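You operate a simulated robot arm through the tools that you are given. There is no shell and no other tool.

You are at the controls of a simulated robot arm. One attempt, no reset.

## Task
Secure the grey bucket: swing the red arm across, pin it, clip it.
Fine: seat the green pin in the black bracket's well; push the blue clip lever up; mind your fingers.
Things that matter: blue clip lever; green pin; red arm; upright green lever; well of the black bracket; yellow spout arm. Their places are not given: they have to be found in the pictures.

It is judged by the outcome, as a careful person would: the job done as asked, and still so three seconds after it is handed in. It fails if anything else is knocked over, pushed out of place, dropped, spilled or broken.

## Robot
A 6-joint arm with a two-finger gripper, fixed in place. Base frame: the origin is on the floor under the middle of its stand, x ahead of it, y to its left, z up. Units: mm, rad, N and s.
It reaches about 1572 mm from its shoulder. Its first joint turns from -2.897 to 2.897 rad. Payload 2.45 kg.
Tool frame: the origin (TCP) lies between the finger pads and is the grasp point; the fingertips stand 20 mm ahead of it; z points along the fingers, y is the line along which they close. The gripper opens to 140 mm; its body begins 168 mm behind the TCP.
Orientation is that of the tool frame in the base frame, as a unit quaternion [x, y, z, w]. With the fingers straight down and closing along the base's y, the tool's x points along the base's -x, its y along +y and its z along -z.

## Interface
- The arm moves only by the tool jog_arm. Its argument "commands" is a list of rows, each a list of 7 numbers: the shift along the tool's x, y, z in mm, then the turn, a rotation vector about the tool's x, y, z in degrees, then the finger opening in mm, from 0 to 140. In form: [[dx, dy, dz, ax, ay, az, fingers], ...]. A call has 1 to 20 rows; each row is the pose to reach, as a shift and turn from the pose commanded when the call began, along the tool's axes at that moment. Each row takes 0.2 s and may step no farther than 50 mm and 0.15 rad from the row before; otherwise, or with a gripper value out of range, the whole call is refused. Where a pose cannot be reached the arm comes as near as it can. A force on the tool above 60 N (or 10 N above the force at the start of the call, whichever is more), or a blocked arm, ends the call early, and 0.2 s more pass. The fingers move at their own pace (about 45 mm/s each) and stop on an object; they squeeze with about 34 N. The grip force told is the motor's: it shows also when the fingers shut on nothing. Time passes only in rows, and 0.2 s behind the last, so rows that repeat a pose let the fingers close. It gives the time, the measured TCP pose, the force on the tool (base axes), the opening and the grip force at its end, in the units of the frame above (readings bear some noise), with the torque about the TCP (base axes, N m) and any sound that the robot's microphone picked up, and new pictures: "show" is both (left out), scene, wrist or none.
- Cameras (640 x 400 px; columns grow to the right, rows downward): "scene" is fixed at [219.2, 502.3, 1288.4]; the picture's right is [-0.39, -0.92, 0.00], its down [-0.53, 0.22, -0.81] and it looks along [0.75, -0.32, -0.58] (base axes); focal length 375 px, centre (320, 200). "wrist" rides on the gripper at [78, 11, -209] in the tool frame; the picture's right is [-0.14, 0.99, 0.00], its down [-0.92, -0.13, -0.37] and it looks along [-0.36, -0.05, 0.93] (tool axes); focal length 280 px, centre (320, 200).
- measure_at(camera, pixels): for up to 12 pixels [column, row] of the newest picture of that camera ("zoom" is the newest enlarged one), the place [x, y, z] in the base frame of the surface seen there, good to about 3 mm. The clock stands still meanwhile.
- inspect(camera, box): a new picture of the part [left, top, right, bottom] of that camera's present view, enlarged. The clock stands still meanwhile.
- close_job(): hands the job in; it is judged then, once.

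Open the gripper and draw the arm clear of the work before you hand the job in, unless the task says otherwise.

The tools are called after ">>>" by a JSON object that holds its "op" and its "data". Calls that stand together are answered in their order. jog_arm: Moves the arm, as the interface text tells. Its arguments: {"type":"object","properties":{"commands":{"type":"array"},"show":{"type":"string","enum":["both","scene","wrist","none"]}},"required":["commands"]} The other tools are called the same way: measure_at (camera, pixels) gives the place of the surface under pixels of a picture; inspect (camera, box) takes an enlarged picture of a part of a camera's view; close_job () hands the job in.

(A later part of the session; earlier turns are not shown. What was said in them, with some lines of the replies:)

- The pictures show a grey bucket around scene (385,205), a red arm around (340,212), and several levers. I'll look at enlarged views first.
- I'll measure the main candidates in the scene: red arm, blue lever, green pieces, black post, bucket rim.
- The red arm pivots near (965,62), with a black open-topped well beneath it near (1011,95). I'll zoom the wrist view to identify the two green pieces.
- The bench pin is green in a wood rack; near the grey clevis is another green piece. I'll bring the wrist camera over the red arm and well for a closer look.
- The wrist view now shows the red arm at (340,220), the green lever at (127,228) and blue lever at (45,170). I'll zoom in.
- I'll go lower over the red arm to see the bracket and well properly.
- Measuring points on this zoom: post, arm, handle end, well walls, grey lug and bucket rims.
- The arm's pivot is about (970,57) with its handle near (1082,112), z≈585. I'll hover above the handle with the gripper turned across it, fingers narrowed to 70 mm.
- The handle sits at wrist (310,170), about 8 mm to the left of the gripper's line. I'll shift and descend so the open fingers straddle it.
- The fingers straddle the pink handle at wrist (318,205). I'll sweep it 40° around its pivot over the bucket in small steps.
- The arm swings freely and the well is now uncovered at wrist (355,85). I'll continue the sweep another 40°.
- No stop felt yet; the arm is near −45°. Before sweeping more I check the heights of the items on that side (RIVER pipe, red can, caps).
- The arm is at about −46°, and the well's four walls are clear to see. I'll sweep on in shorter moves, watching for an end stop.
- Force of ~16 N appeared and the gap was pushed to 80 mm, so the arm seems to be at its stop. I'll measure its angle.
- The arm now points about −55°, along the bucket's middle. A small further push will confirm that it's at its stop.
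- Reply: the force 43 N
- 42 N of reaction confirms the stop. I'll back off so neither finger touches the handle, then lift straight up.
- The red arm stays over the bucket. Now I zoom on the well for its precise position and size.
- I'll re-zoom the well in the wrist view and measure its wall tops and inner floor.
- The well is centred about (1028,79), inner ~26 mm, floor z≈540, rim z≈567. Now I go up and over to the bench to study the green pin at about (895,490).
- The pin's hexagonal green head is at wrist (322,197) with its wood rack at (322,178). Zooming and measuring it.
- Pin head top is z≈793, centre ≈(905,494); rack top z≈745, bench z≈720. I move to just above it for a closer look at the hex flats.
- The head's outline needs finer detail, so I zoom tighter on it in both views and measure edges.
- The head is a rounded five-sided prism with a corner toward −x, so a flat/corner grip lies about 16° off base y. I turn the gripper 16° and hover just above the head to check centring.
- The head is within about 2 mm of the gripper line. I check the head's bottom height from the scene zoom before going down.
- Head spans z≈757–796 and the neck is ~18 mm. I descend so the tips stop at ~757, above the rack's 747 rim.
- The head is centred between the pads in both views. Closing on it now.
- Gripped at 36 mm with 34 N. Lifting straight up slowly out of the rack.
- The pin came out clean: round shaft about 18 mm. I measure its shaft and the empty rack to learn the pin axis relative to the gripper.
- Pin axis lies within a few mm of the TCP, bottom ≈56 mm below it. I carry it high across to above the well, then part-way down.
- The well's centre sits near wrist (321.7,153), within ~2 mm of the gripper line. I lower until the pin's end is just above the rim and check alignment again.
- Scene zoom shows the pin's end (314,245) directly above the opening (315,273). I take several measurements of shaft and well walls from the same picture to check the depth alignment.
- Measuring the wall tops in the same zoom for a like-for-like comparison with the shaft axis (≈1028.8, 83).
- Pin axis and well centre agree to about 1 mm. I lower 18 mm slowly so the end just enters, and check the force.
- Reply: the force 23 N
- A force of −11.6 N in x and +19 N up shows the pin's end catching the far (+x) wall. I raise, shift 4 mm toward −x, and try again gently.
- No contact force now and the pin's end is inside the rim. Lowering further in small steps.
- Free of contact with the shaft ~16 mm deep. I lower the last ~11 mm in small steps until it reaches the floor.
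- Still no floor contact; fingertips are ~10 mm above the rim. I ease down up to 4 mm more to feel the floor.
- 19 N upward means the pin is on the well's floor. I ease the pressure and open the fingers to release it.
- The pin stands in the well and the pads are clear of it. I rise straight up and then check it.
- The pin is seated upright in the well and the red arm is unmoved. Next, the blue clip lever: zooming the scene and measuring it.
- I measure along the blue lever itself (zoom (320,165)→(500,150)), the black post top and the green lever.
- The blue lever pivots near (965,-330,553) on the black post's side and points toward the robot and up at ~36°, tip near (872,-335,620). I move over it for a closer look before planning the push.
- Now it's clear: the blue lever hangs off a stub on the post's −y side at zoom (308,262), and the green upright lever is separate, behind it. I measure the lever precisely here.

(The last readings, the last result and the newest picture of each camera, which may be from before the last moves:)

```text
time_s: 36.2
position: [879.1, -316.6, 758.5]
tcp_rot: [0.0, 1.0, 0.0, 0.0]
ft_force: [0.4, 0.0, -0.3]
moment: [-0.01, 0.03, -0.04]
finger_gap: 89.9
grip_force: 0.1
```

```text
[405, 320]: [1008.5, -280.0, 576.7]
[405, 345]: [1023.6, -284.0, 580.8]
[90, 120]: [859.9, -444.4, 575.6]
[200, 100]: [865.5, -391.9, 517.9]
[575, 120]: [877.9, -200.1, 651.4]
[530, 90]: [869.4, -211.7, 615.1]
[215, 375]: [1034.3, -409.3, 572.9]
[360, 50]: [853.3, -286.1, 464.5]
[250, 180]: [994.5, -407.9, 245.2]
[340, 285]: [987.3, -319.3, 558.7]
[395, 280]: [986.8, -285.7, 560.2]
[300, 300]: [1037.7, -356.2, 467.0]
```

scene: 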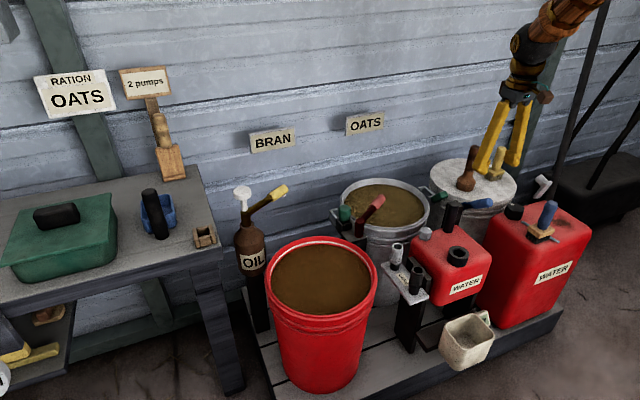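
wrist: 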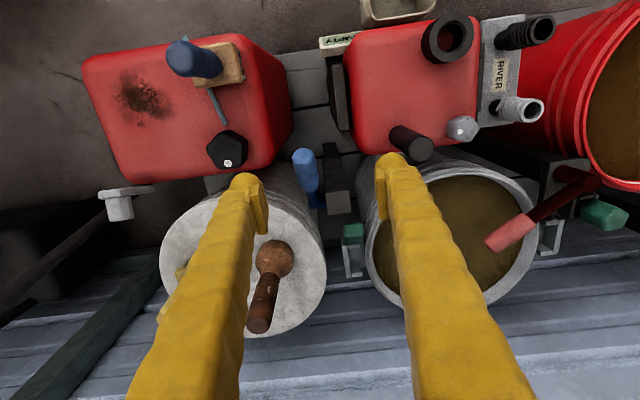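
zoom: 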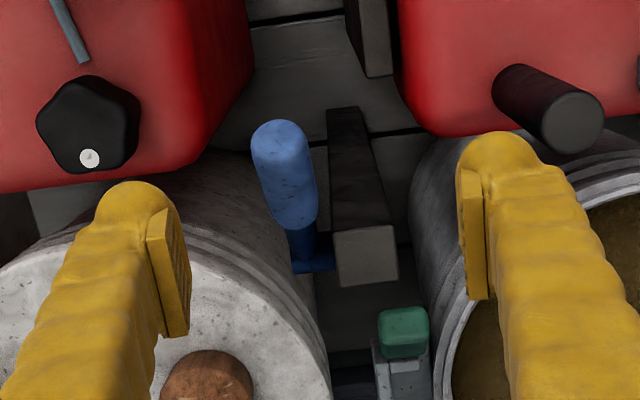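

Lever axis lies at y≈−337, pivot ≈(972,545), end ≈(868,612), ~36° up. I close the fingers and bring them down on the near side of the handle's end, short of contact.

>>> {"op": "jog_arm", "data": {"commands": [[20, -8, 0, 0, 0, 0, 60], [45, -17, 0, 0, 0, 0, 40], [50, -17, 20, 0, 0, 0, 20], [50, -17, 60, 0, 0, 0, 0], [50, -17, 100, 0, 0, 0, 0], [50, -17, 130, 0, 0, 0, 0], [50, -17, 148, 0, 0, 0, 0], [50, -17, 148, 0, 0, 0, 0]]}}

>>> {"op": "inspect", "data": {"camera": "scene", "box": [430, 150, 530, 240]}}

>>> {"op": "inspect", "data": {"camera": "wrist", "box": [240, 120, 400, 280]}}

```text
time_s: 38.0
position: [828.1, -336.7, 611.4]
tcp_rot: [0.0, 1.0, 0.0, -0.001]
ft_force: [-0.3, -0.3, -0.7]
moment: [-0.02, 0.0, -0.01]
finger_gap: 0.0
grip_force: 29.3
```

scene: 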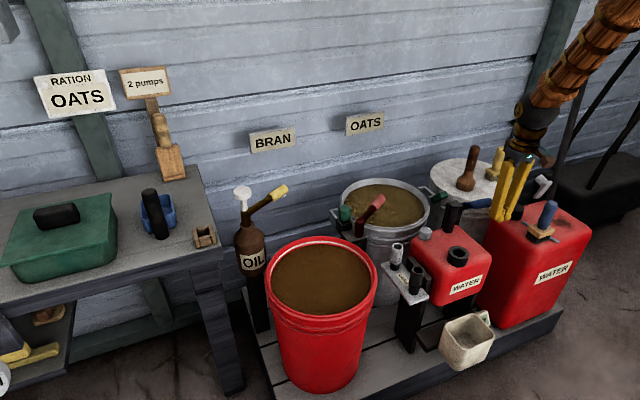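
wrist: 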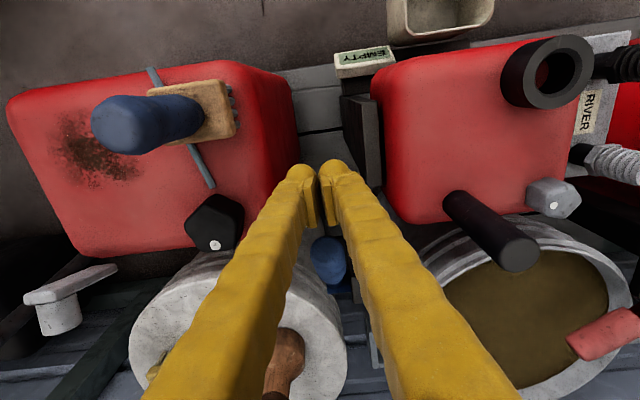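

```text
4.44 times, centred on (480, 195) of scene
```

zoom: 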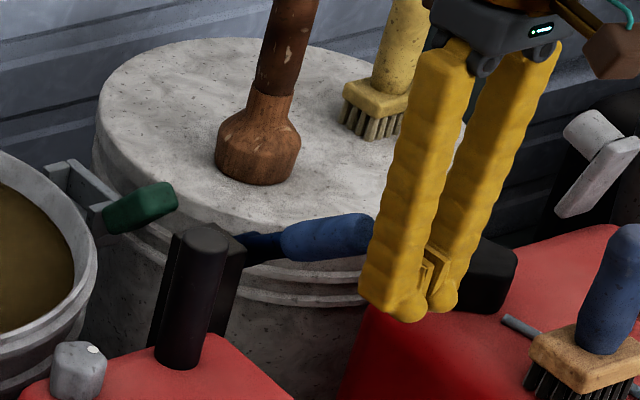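

```text
2.50 times, centred on (320, 200) of wrist
```

zoom: 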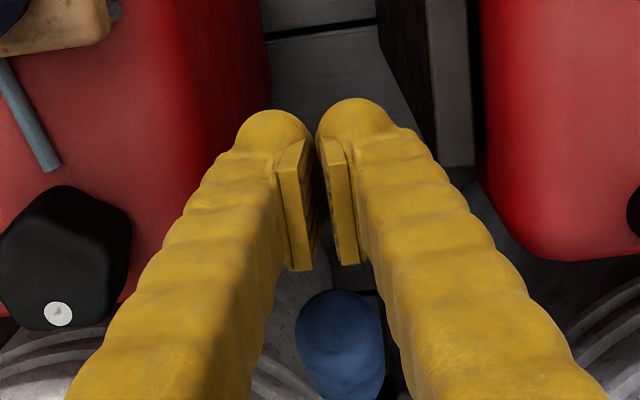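

The blue handle end is centred right in front of the closed fingers (wrist zoom (340,325)). I move forward to light contact.

>>> {"op": "jog_arm", "data": {"commands": [[-8, 0, 1, 0, 0, 0, 0], [-16, 0, 2, 0, 0, 0, 0], [-21, 0, 2, 0, 0, 0, 0], [-26, 0, 2, 0, 0, 0, 0], [-26, 0, 2, 0, 0, 0, 0]]}}

>>> {"op": "inspect", "data": {"camera": "scene", "box": [430, 150, 530, 240]}}

```text
time_s: 39.2
position: [855.2, -337.1, 609.8]
tcp_rot: [0.0, 1.0, 0.001, 0.0]
ft_force: [-2.4, -1.2, 0.6]
moment: [0.0, -0.02, 0.01]
finger_gap: 0.0
grip_force: 29.4
```

scene: 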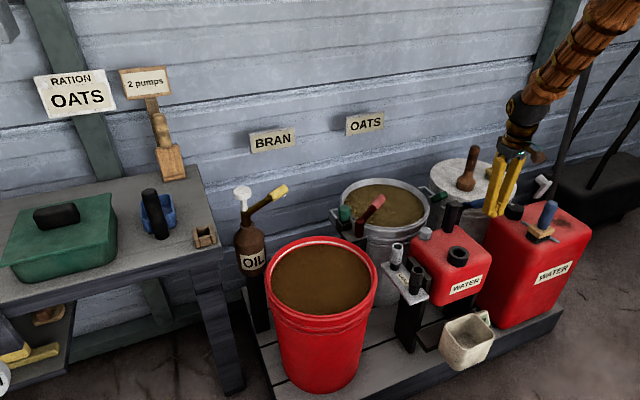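
wrist: 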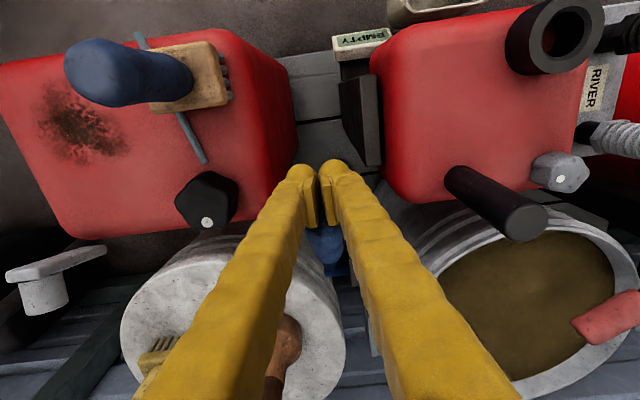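

```text
4.44 times, centred on (480, 195) of scene
```

zoom: 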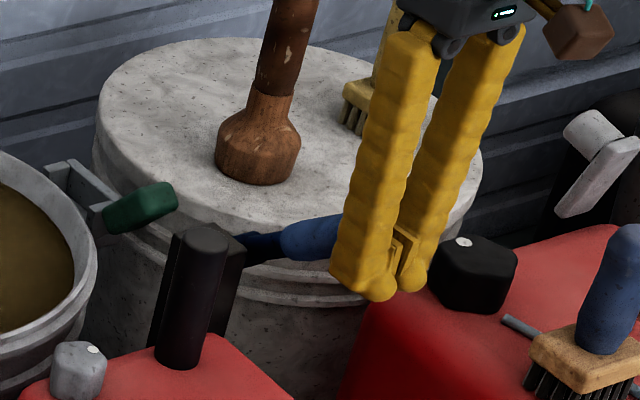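

Light contact (~2 N). Now I begin the upward arc about the lever's pivot, up and forward together.

>>> {"op": "jog_arm", "data": {"commands": [[-4, 0, -3, 0, 0, 0, 0], [-7, 0, -6, 0, 0, 0, 0], [-12, 0, -12, 0, 0, 0, 0], [-17.7, 0, -17, 0, 0, 0, 0], [-17.7, 0, -17, 0, 0, 0, 0]]}}

>>> {"op": "inspect", "data": {"camera": "scene", "box": [430, 150, 530, 240]}}

>>> {"op": "inspect", "data": {"camera": "wrist", "box": [260, 140, 400, 280]}}

```text
time_s: 40.4
position: [872.2, -338.1, 626.2]
tcp_rot: [0.0, 1.0, 0.0, -0.001]
ft_force: [0.6, 0.3, 0.4]
moment: [0.0, -0.04, 0.01]
finger_gap: 0.2
grip_force: 29.4
```

scene: 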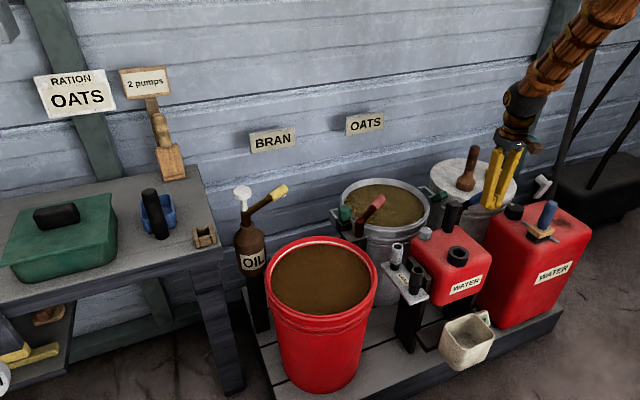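
wrist: 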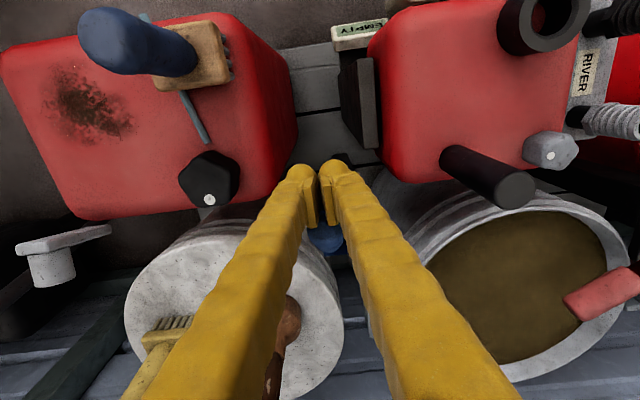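

```text
4.44 times, centred on (480, 195) of scene
```

zoom: 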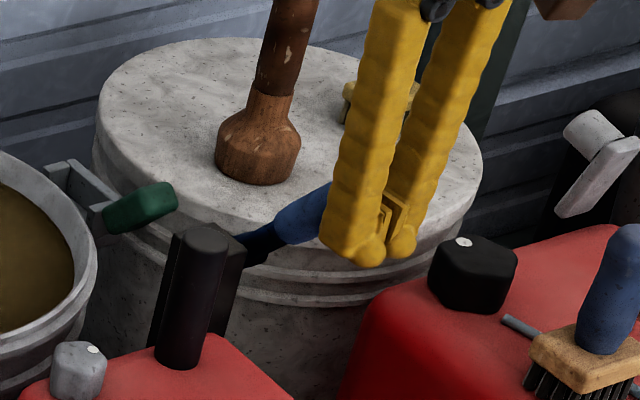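

```text
2.86 times, centred on (330, 210) of wrist
```

zoom: 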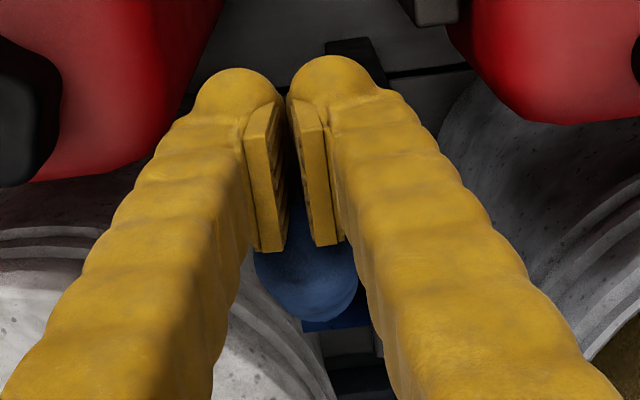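

The lever follows with almost no resistance; it's visibly steeper. I continue the arc to about 72°.

>>> {"op": "jog_arm", "data": {"commands": [[-6, 0, -5.3, 0, 0, 0, 0], [-12.2, 0, -9.8, 0, 0, 0, 0], [-18.8, 0, -13.9, 0, 0, 0, 0], [-25.6, 0, -17.6, 0, 0, 0, 0], [-32.7, 0, -20.7, 0, 0, 0, 0], [-40, 0, -23.4, 0, 0, 0, 0], [-40, 0, -23.4, 0, 0, 0, 0]]}}

>>> {"op": "inspect", "data": {"camera": "scene", "box": [430, 150, 530, 240]}}

>>> {"op": "inspect", "data": {"camera": "wrist", "box": [260, 140, 400, 280]}}

```text
time_s: 42.0
position: [911.8, -336.8, 649.3]
tcp_rot: [0.0, 1.0, 0.0, 0.0]
ft_force: [-0.3, -0.3, -0.2]
moment: [0.0, 0.03, 0.01]
finger_gap: 0.1
grip_force: 29.4
```

scene: 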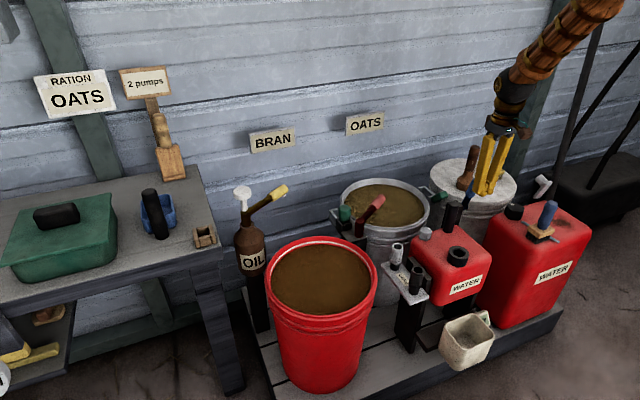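
wrist: 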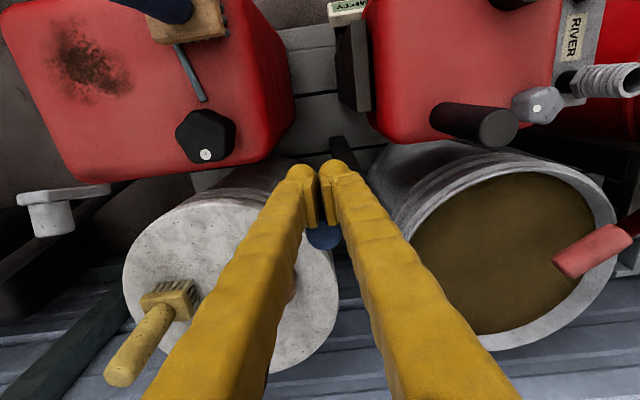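

```text
4.44 times, centred on (480, 195) of scene
```

zoom: 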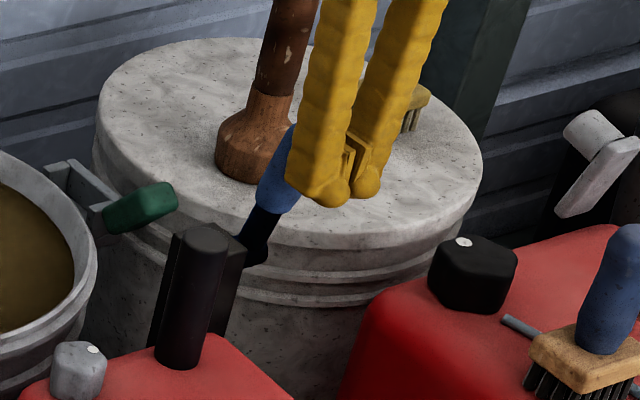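

```text
2.86 times, centred on (330, 210) of wrist
```

zoom: 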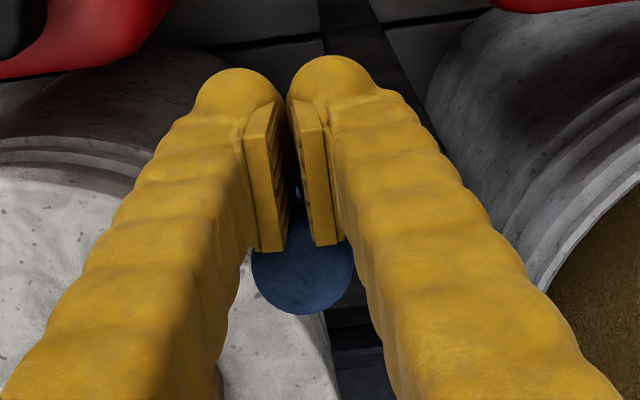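

The lever is at about 70° and still moves freely. Before pushing further I check the mallet on the lid, to keep the gripper clear of it.

>>> {"op": "measure_at", "data": {"camera": "scene", "pixels": [[473, 154], [472, 163], [474, 148], [465, 180], [470, 186], [497, 150], [461, 181], [466, 192], [478, 189], [470, 170]]}}

>>> {"op": "inspect", "data": {"camera": "scene", "box": [440, 120, 540, 220]}}

```text
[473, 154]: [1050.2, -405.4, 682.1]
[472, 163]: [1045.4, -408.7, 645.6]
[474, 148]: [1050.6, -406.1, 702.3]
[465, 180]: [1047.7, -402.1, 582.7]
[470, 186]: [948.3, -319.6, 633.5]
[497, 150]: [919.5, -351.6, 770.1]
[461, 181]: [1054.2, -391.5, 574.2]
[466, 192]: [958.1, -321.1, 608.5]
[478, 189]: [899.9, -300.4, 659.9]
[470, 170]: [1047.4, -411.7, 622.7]
```

```text
4.00 times, centred on (490, 170) of scene
```

zoom: 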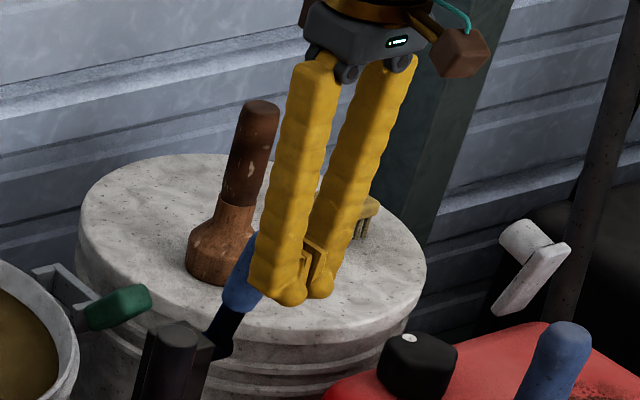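

The mallet stands at (1058,−408), over 60 mm clear of the path. I continue to about 84°.

>>> {"op": "jog_arm", "data": {"commands": [[-4, 0, -1.2, 0, 0, 0, 0], [-7.4, 0, -2.1, 0, 0, 0, 0], [-11, 0, -3, 0, 0, 0, 0], [-15, 0, -3.7, 0, 0, 0, 0], [-19, 0, -4.3, 0, 0, 0, 0], [-22.7, 0, -4.8, 0, 0, 0, 0], [-22.7, 0, -4.8, 0, 0, 0, 0]]}}

>>> {"op": "inspect", "data": {"camera": "scene", "box": [440, 130, 520, 230]}}

>>> {"op": "inspect", "data": {"camera": "wrist", "box": [260, 140, 400, 280]}}

```text
time_s: 43.6
position: [936.6, -337.0, 654.7]
tcp_rot: [0.0, 1.0, 0.0, 0.0]
ft_force: [-0.8, 0.4, -0.3]
moment: [-0.01, 0.01, -0.03]
finger_gap: 0.1
grip_force: 30.0
```

scene: 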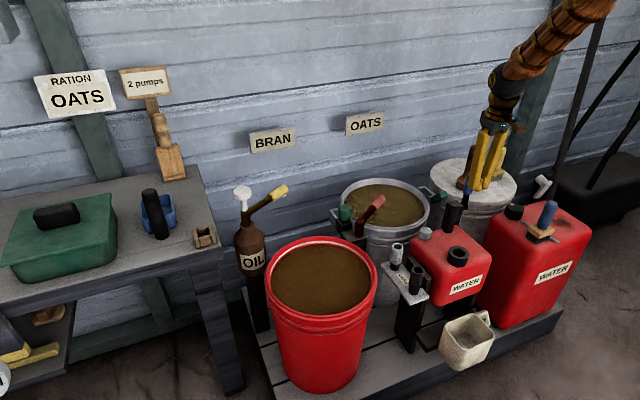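
wrist: 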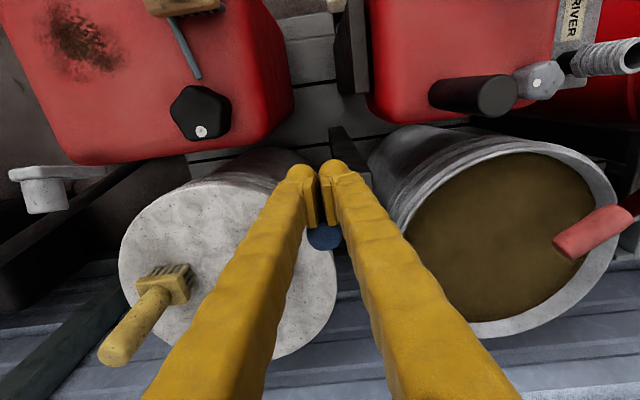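

```text
4.00 times, centred on (480, 180) of scene
```

zoom: 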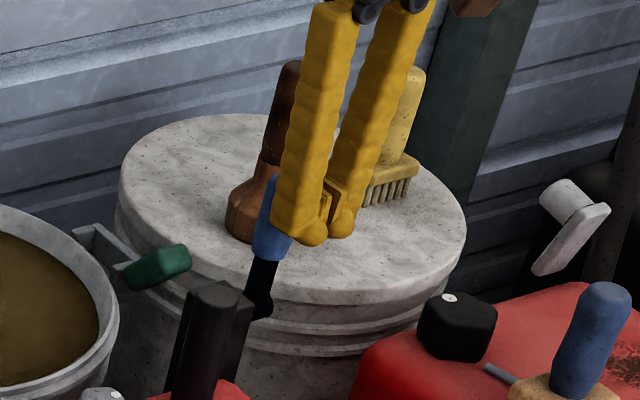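

```text
2.86 times, centred on (330, 210) of wrist
```

zoom: 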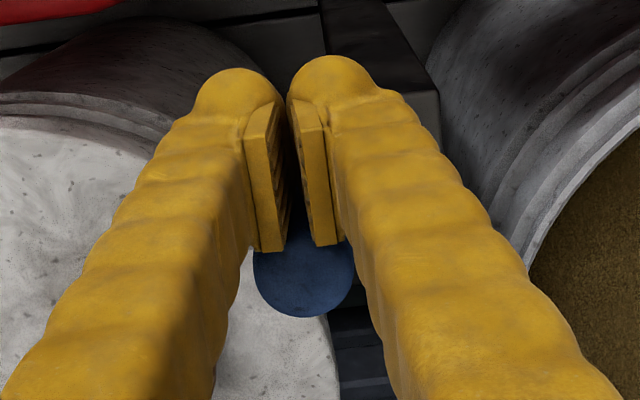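

Lever at ~83°, still free. Pushing on in small steps to find its end stop.

>>> {"op": "jog_arm", "data": {"commands": [[-4, 0, -0.3, 0, 0, 0, 0], [-7.7, 0, -0.5, 0, 0, 0, 0], [-11.5, 0, -0.5, 0, 0, 0, 0], [-15.5, 0, -0.5, 0, 0, 0, 0], [-15.5, 0, -0.5, 0, 0, 0, 0]]}}

>>> {"op": "inspect", "data": {"camera": "scene", "box": [440, 130, 520, 230]}}

>>> {"op": "inspect", "data": {"camera": "wrist", "box": [260, 140, 400, 280]}}

```text
time_s: 44.8
position: [950.3, -336.6, 654.7]
tcp_rot: [0.0, 1.0, -0.001, 0.0]
ft_force: [0.2, 0.4, 0.0]
moment: [0.01, 0.01, 0.0]
finger_gap: 0.0
grip_force: 29.8
```

scene: 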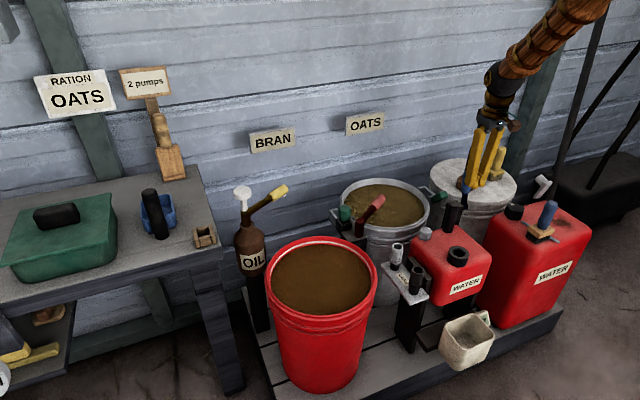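
wrist: 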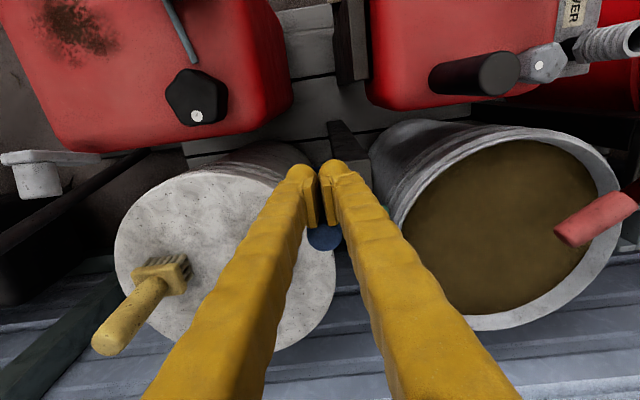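

```text
4.00 times, centred on (480, 180) of scene
```

zoom: 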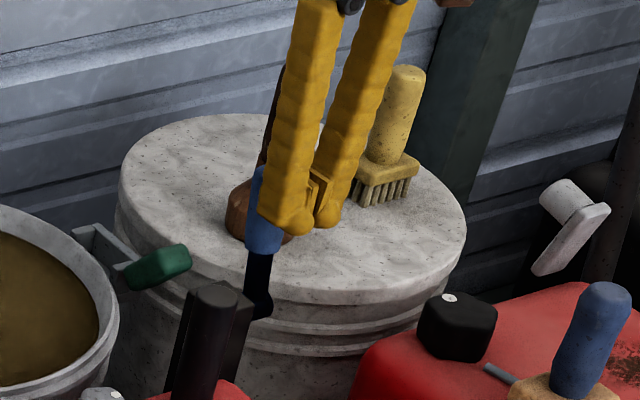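

```text
2.86 times, centred on (330, 210) of wrist
```

zoom: 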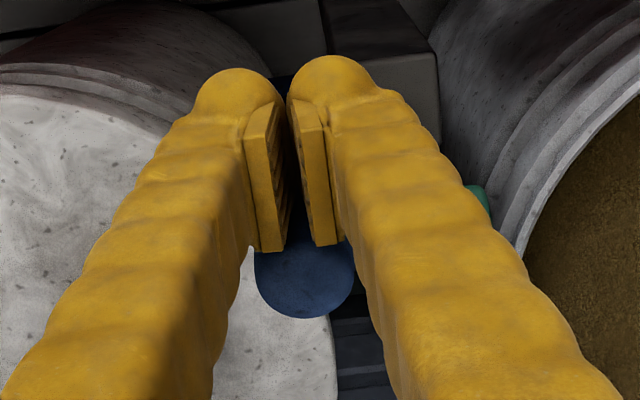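

Still no stop at ~92°. I continue in small steps, watching the force.

>>> {"op": "jog_arm", "data": {"commands": [[-4, 0, 0.2, 0, 0, 0, 0], [-7.7, 0, 0.5, 0, 0, 0, 0], [-11.5, 0, 1, 0, 0, 0, 0], [-15.4, 0, 1.6, 0, 0, 0, 0], [-15.4, 0, 1.6, 0, 0, 0, 0]]}}

>>> {"op": "inspect", "data": {"camera": "scene", "box": [440, 130, 520, 230]}}

>>> {"op": "inspect", "data": {"camera": "wrist", "box": [260, 140, 400, 280]}}

```text
time_s: 45.6
position: [956.7, -338.2, 652.9]
tcp_rot: [0.001, 1.0, 0.001, -0.005]
ft_force: [-24.2, 2.3, 9.3]
moment: [0.04, 0.18, 0.06]
finger_gap: 6.2
grip_force: 29.6
stopped in row 4: the force on the tool passed its limit at 68 N (the readings are from after the stop); the commanded pose is now the measured one
```

scene: 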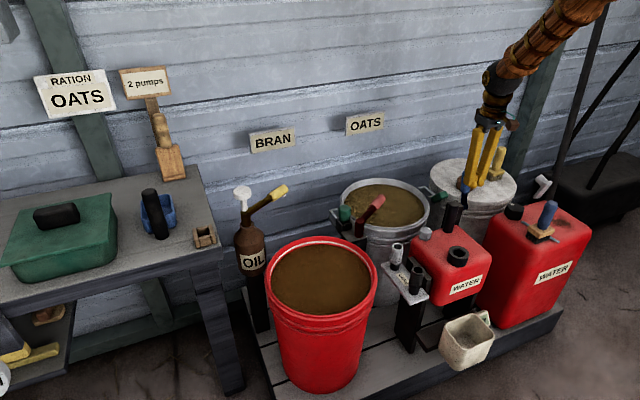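
wrist: 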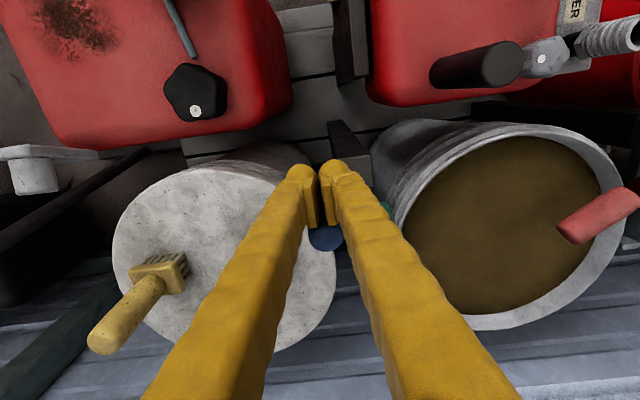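

```text
4.00 times, centred on (480, 180) of scene
```

zoom: 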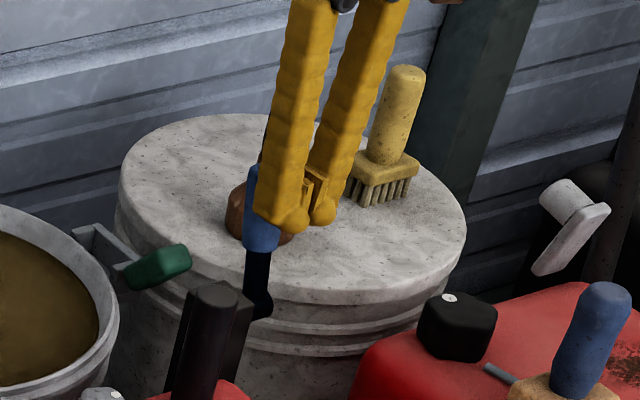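

```text
2.86 times, centred on (330, 210) of wrist
```

zoom: 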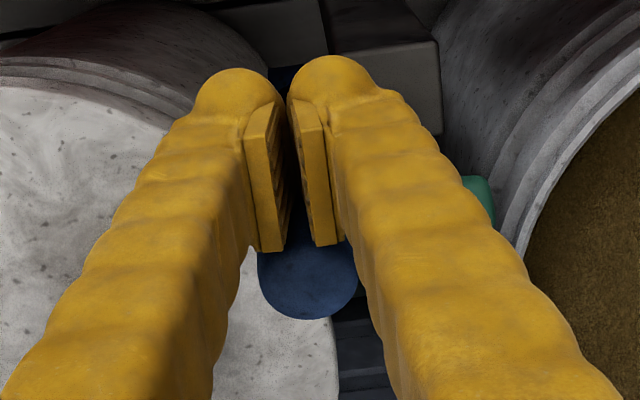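

The lever reached its end stop (68 N, arm halted). I back straight away from it and check that it stays up.

>>> {"op": "jog_arm", "data": {"commands": [[3, 0, 0, 0, 0, 0, 8], [8, 0, 0, 0, 0, 0, 8], [16, 0, 0, 0, 0, 0, 4], [28, 0, 0, 0, 0, 0, 0], [45, 0, 0, 0, 0, 0, 0], [45, 0, 0, 0, 0, 0, 0]]}}

>>> {"op": "inspect", "data": {"camera": "scene", "box": [440, 130, 520, 230]}}

>>> {"op": "inspect", "data": {"camera": "wrist", "box": [260, 160, 400, 300]}}

```text
time_s: 47.0
position: [911.1, -338.0, 654.3]
tcp_rot: [0.0, 1.0, 0.0, -0.004]
ft_force: [-0.3, -0.2, -0.2]
moment: [-0.01, 0.01, 0.03]
finger_gap: 0.1
grip_force: 29.0
```

scene: 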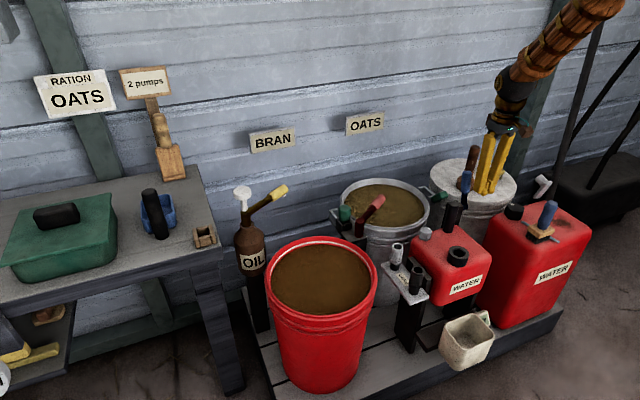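
wrist: 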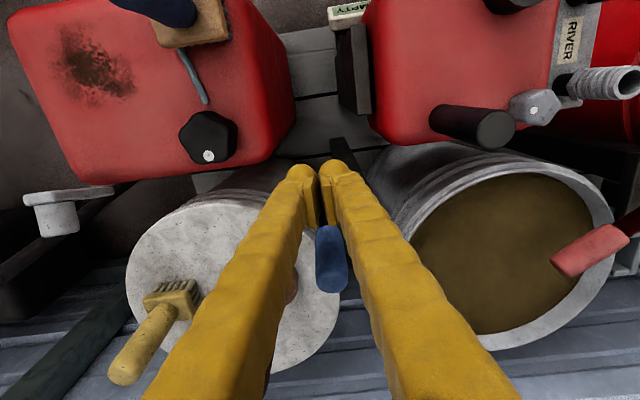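

```text
4.00 times, centred on (480, 180) of scene
```

zoom: 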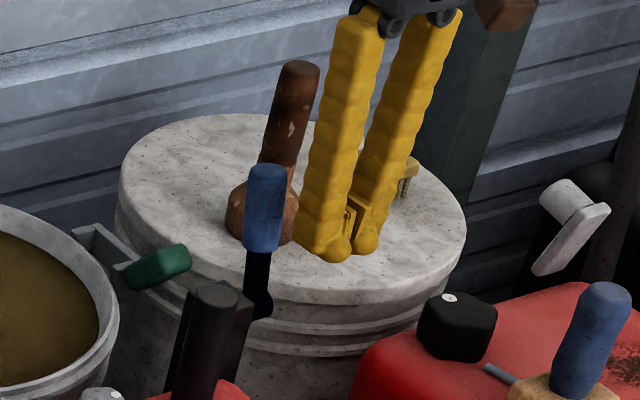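

```text
2.86 times, centred on (330, 230) of wrist
```

zoom: 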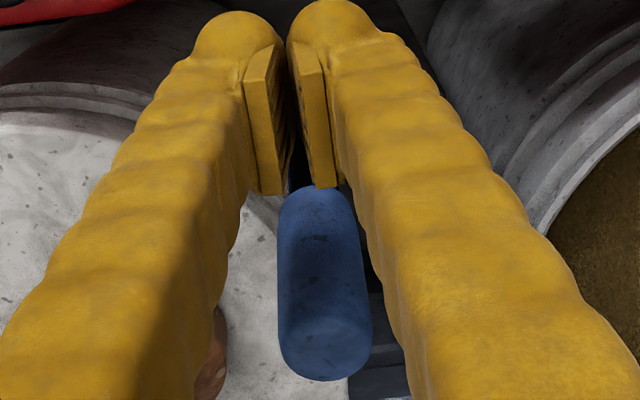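

The blue lever stays upright on its own. I lift straight up, opening the gripper, then withdraw toward the start pose.

>>> {"op": "jog_arm", "data": {"commands": [[10, 0, -40, 0, 0, 0, 0], [20, 0, -85, 0, 0, 0, 0], [30, 0, -130, 0, 0, 0, 0], [40, 0, -175, 0, 0, 0, 0], [50, 0, -220, 0, 0, 0, 0], [60, 0, -265, 0, 0, 0, 0], [75, 0, -295, 0, 0, 0, 20], [90, 40, -295, 0, 0, 0, 40], [105, 85, -295, 0, 0, 0, 60], [120, 130, -295, 0, 0, 0, 80], [135, 175, -295, 0, 0, 0, 100], [150, 220, -295, 0, 0, 0, 120], [165, 265, -295, 0, 0, 0, 140], [180, 310, -295, 0, 0, 0, 140], [190, 355, -295, 0, 0, 0, 140], [190, 400, -295, 0, 0, 0, 140], [190, 445, -295, 0, 0, 0, 140], [190, 480, -295, 0, 0, 0, 140], [190, 480, -295, 0, 0, 0, 140]]}}

>>> {"op": "inspect", "data": {"camera": "scene", "box": [310, 150, 500, 260]}}

>>> {"op": "inspect", "data": {"camera": "wrist", "box": [100, 120, 420, 330]}}

```text
time_s: 51.0
position: [725.4, 142.4, 953.1]
tcp_rot: [0.0, 1.0, 0.001, -0.004]
ft_force: [-0.2, 0.2, -0.4]
moment: [-0.03, -0.01, 0.03]
finger_gap: 140.1
grip_force: 0.0
```

scene: 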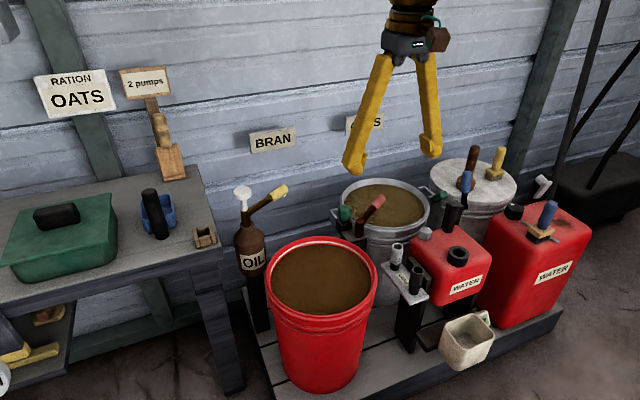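
wrist: 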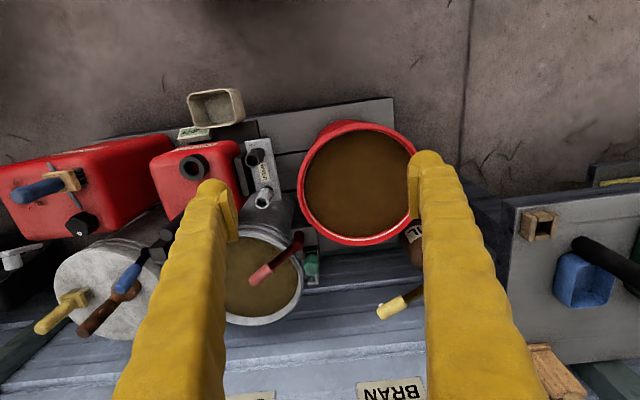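

```text
3.37 times, centred on (405, 205) of scene
```

zoom: 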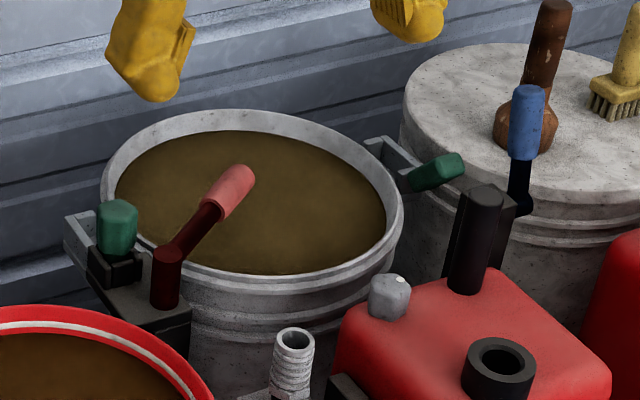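

```text
1.90 times, centred on (260, 225) of wrist
```

zoom: 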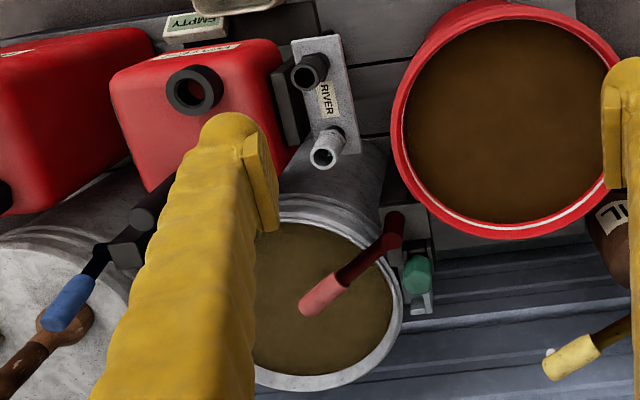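

All in place: red arm over the bucket, pin upright, blue lever up. I verify with a few measurements and close-ups before handing in.

>>> {"op": "inspect", "data": {"camera": "scene", "box": [325, 185, 395, 245]}}

>>> {"op": "measure_at", "data": {"camera": "scene", "pixels": [[345, 211], [345, 220], [359, 227], [365, 218], [371, 209], [378, 203], [467, 178], [466, 188], [464, 205], [463, 212]]}}

```text
6.67 times, centred on (360, 215) of scene
```

zoom: 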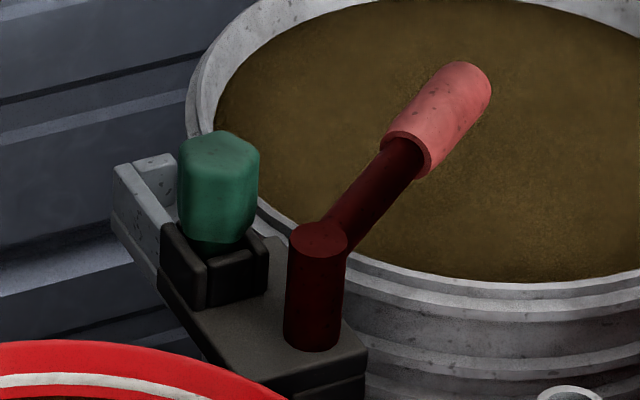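

```text
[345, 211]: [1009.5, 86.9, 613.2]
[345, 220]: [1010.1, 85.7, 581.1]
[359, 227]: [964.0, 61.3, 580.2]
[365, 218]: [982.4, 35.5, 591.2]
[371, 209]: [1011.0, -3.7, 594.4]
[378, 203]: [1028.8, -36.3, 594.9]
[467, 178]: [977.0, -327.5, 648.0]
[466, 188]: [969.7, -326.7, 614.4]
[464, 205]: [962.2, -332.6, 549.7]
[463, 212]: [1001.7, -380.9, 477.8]
```

Measurements agree: the pin is seated (top z≈613, end on the well floor), the red arm is at its stop over the bucket, and the blue lever is standing up. The gripper is open and well clear, so I hand the job in.

>>> {"op": "close_job", "data": {}}

```text
The job is handed in.
```

The grey bucket is secured and the job is handed in; I haven't been given the verdict.

- **Red arm:** swung across the bucket until it met its stop. It stayed there after I let go.
- **Green pin:** taken from the wood rack on the bench and seated on the floor of the black bracket's well. On the first try its end caught the well's far wall at about 20 N, so I raised it, shifted 4 mm and lowered it again. It stands upright.
- **Blue clip lever:** pushed up to its stop, where the force limit halted the arm at 68 N. The lever stayed upright when I backed off.

I saw nothing else moved, spilled or knocked over in the last pictures, including the upright green lever and the yellow spout arm. The gripper is open and the arm is back near its start position, clear of the work.
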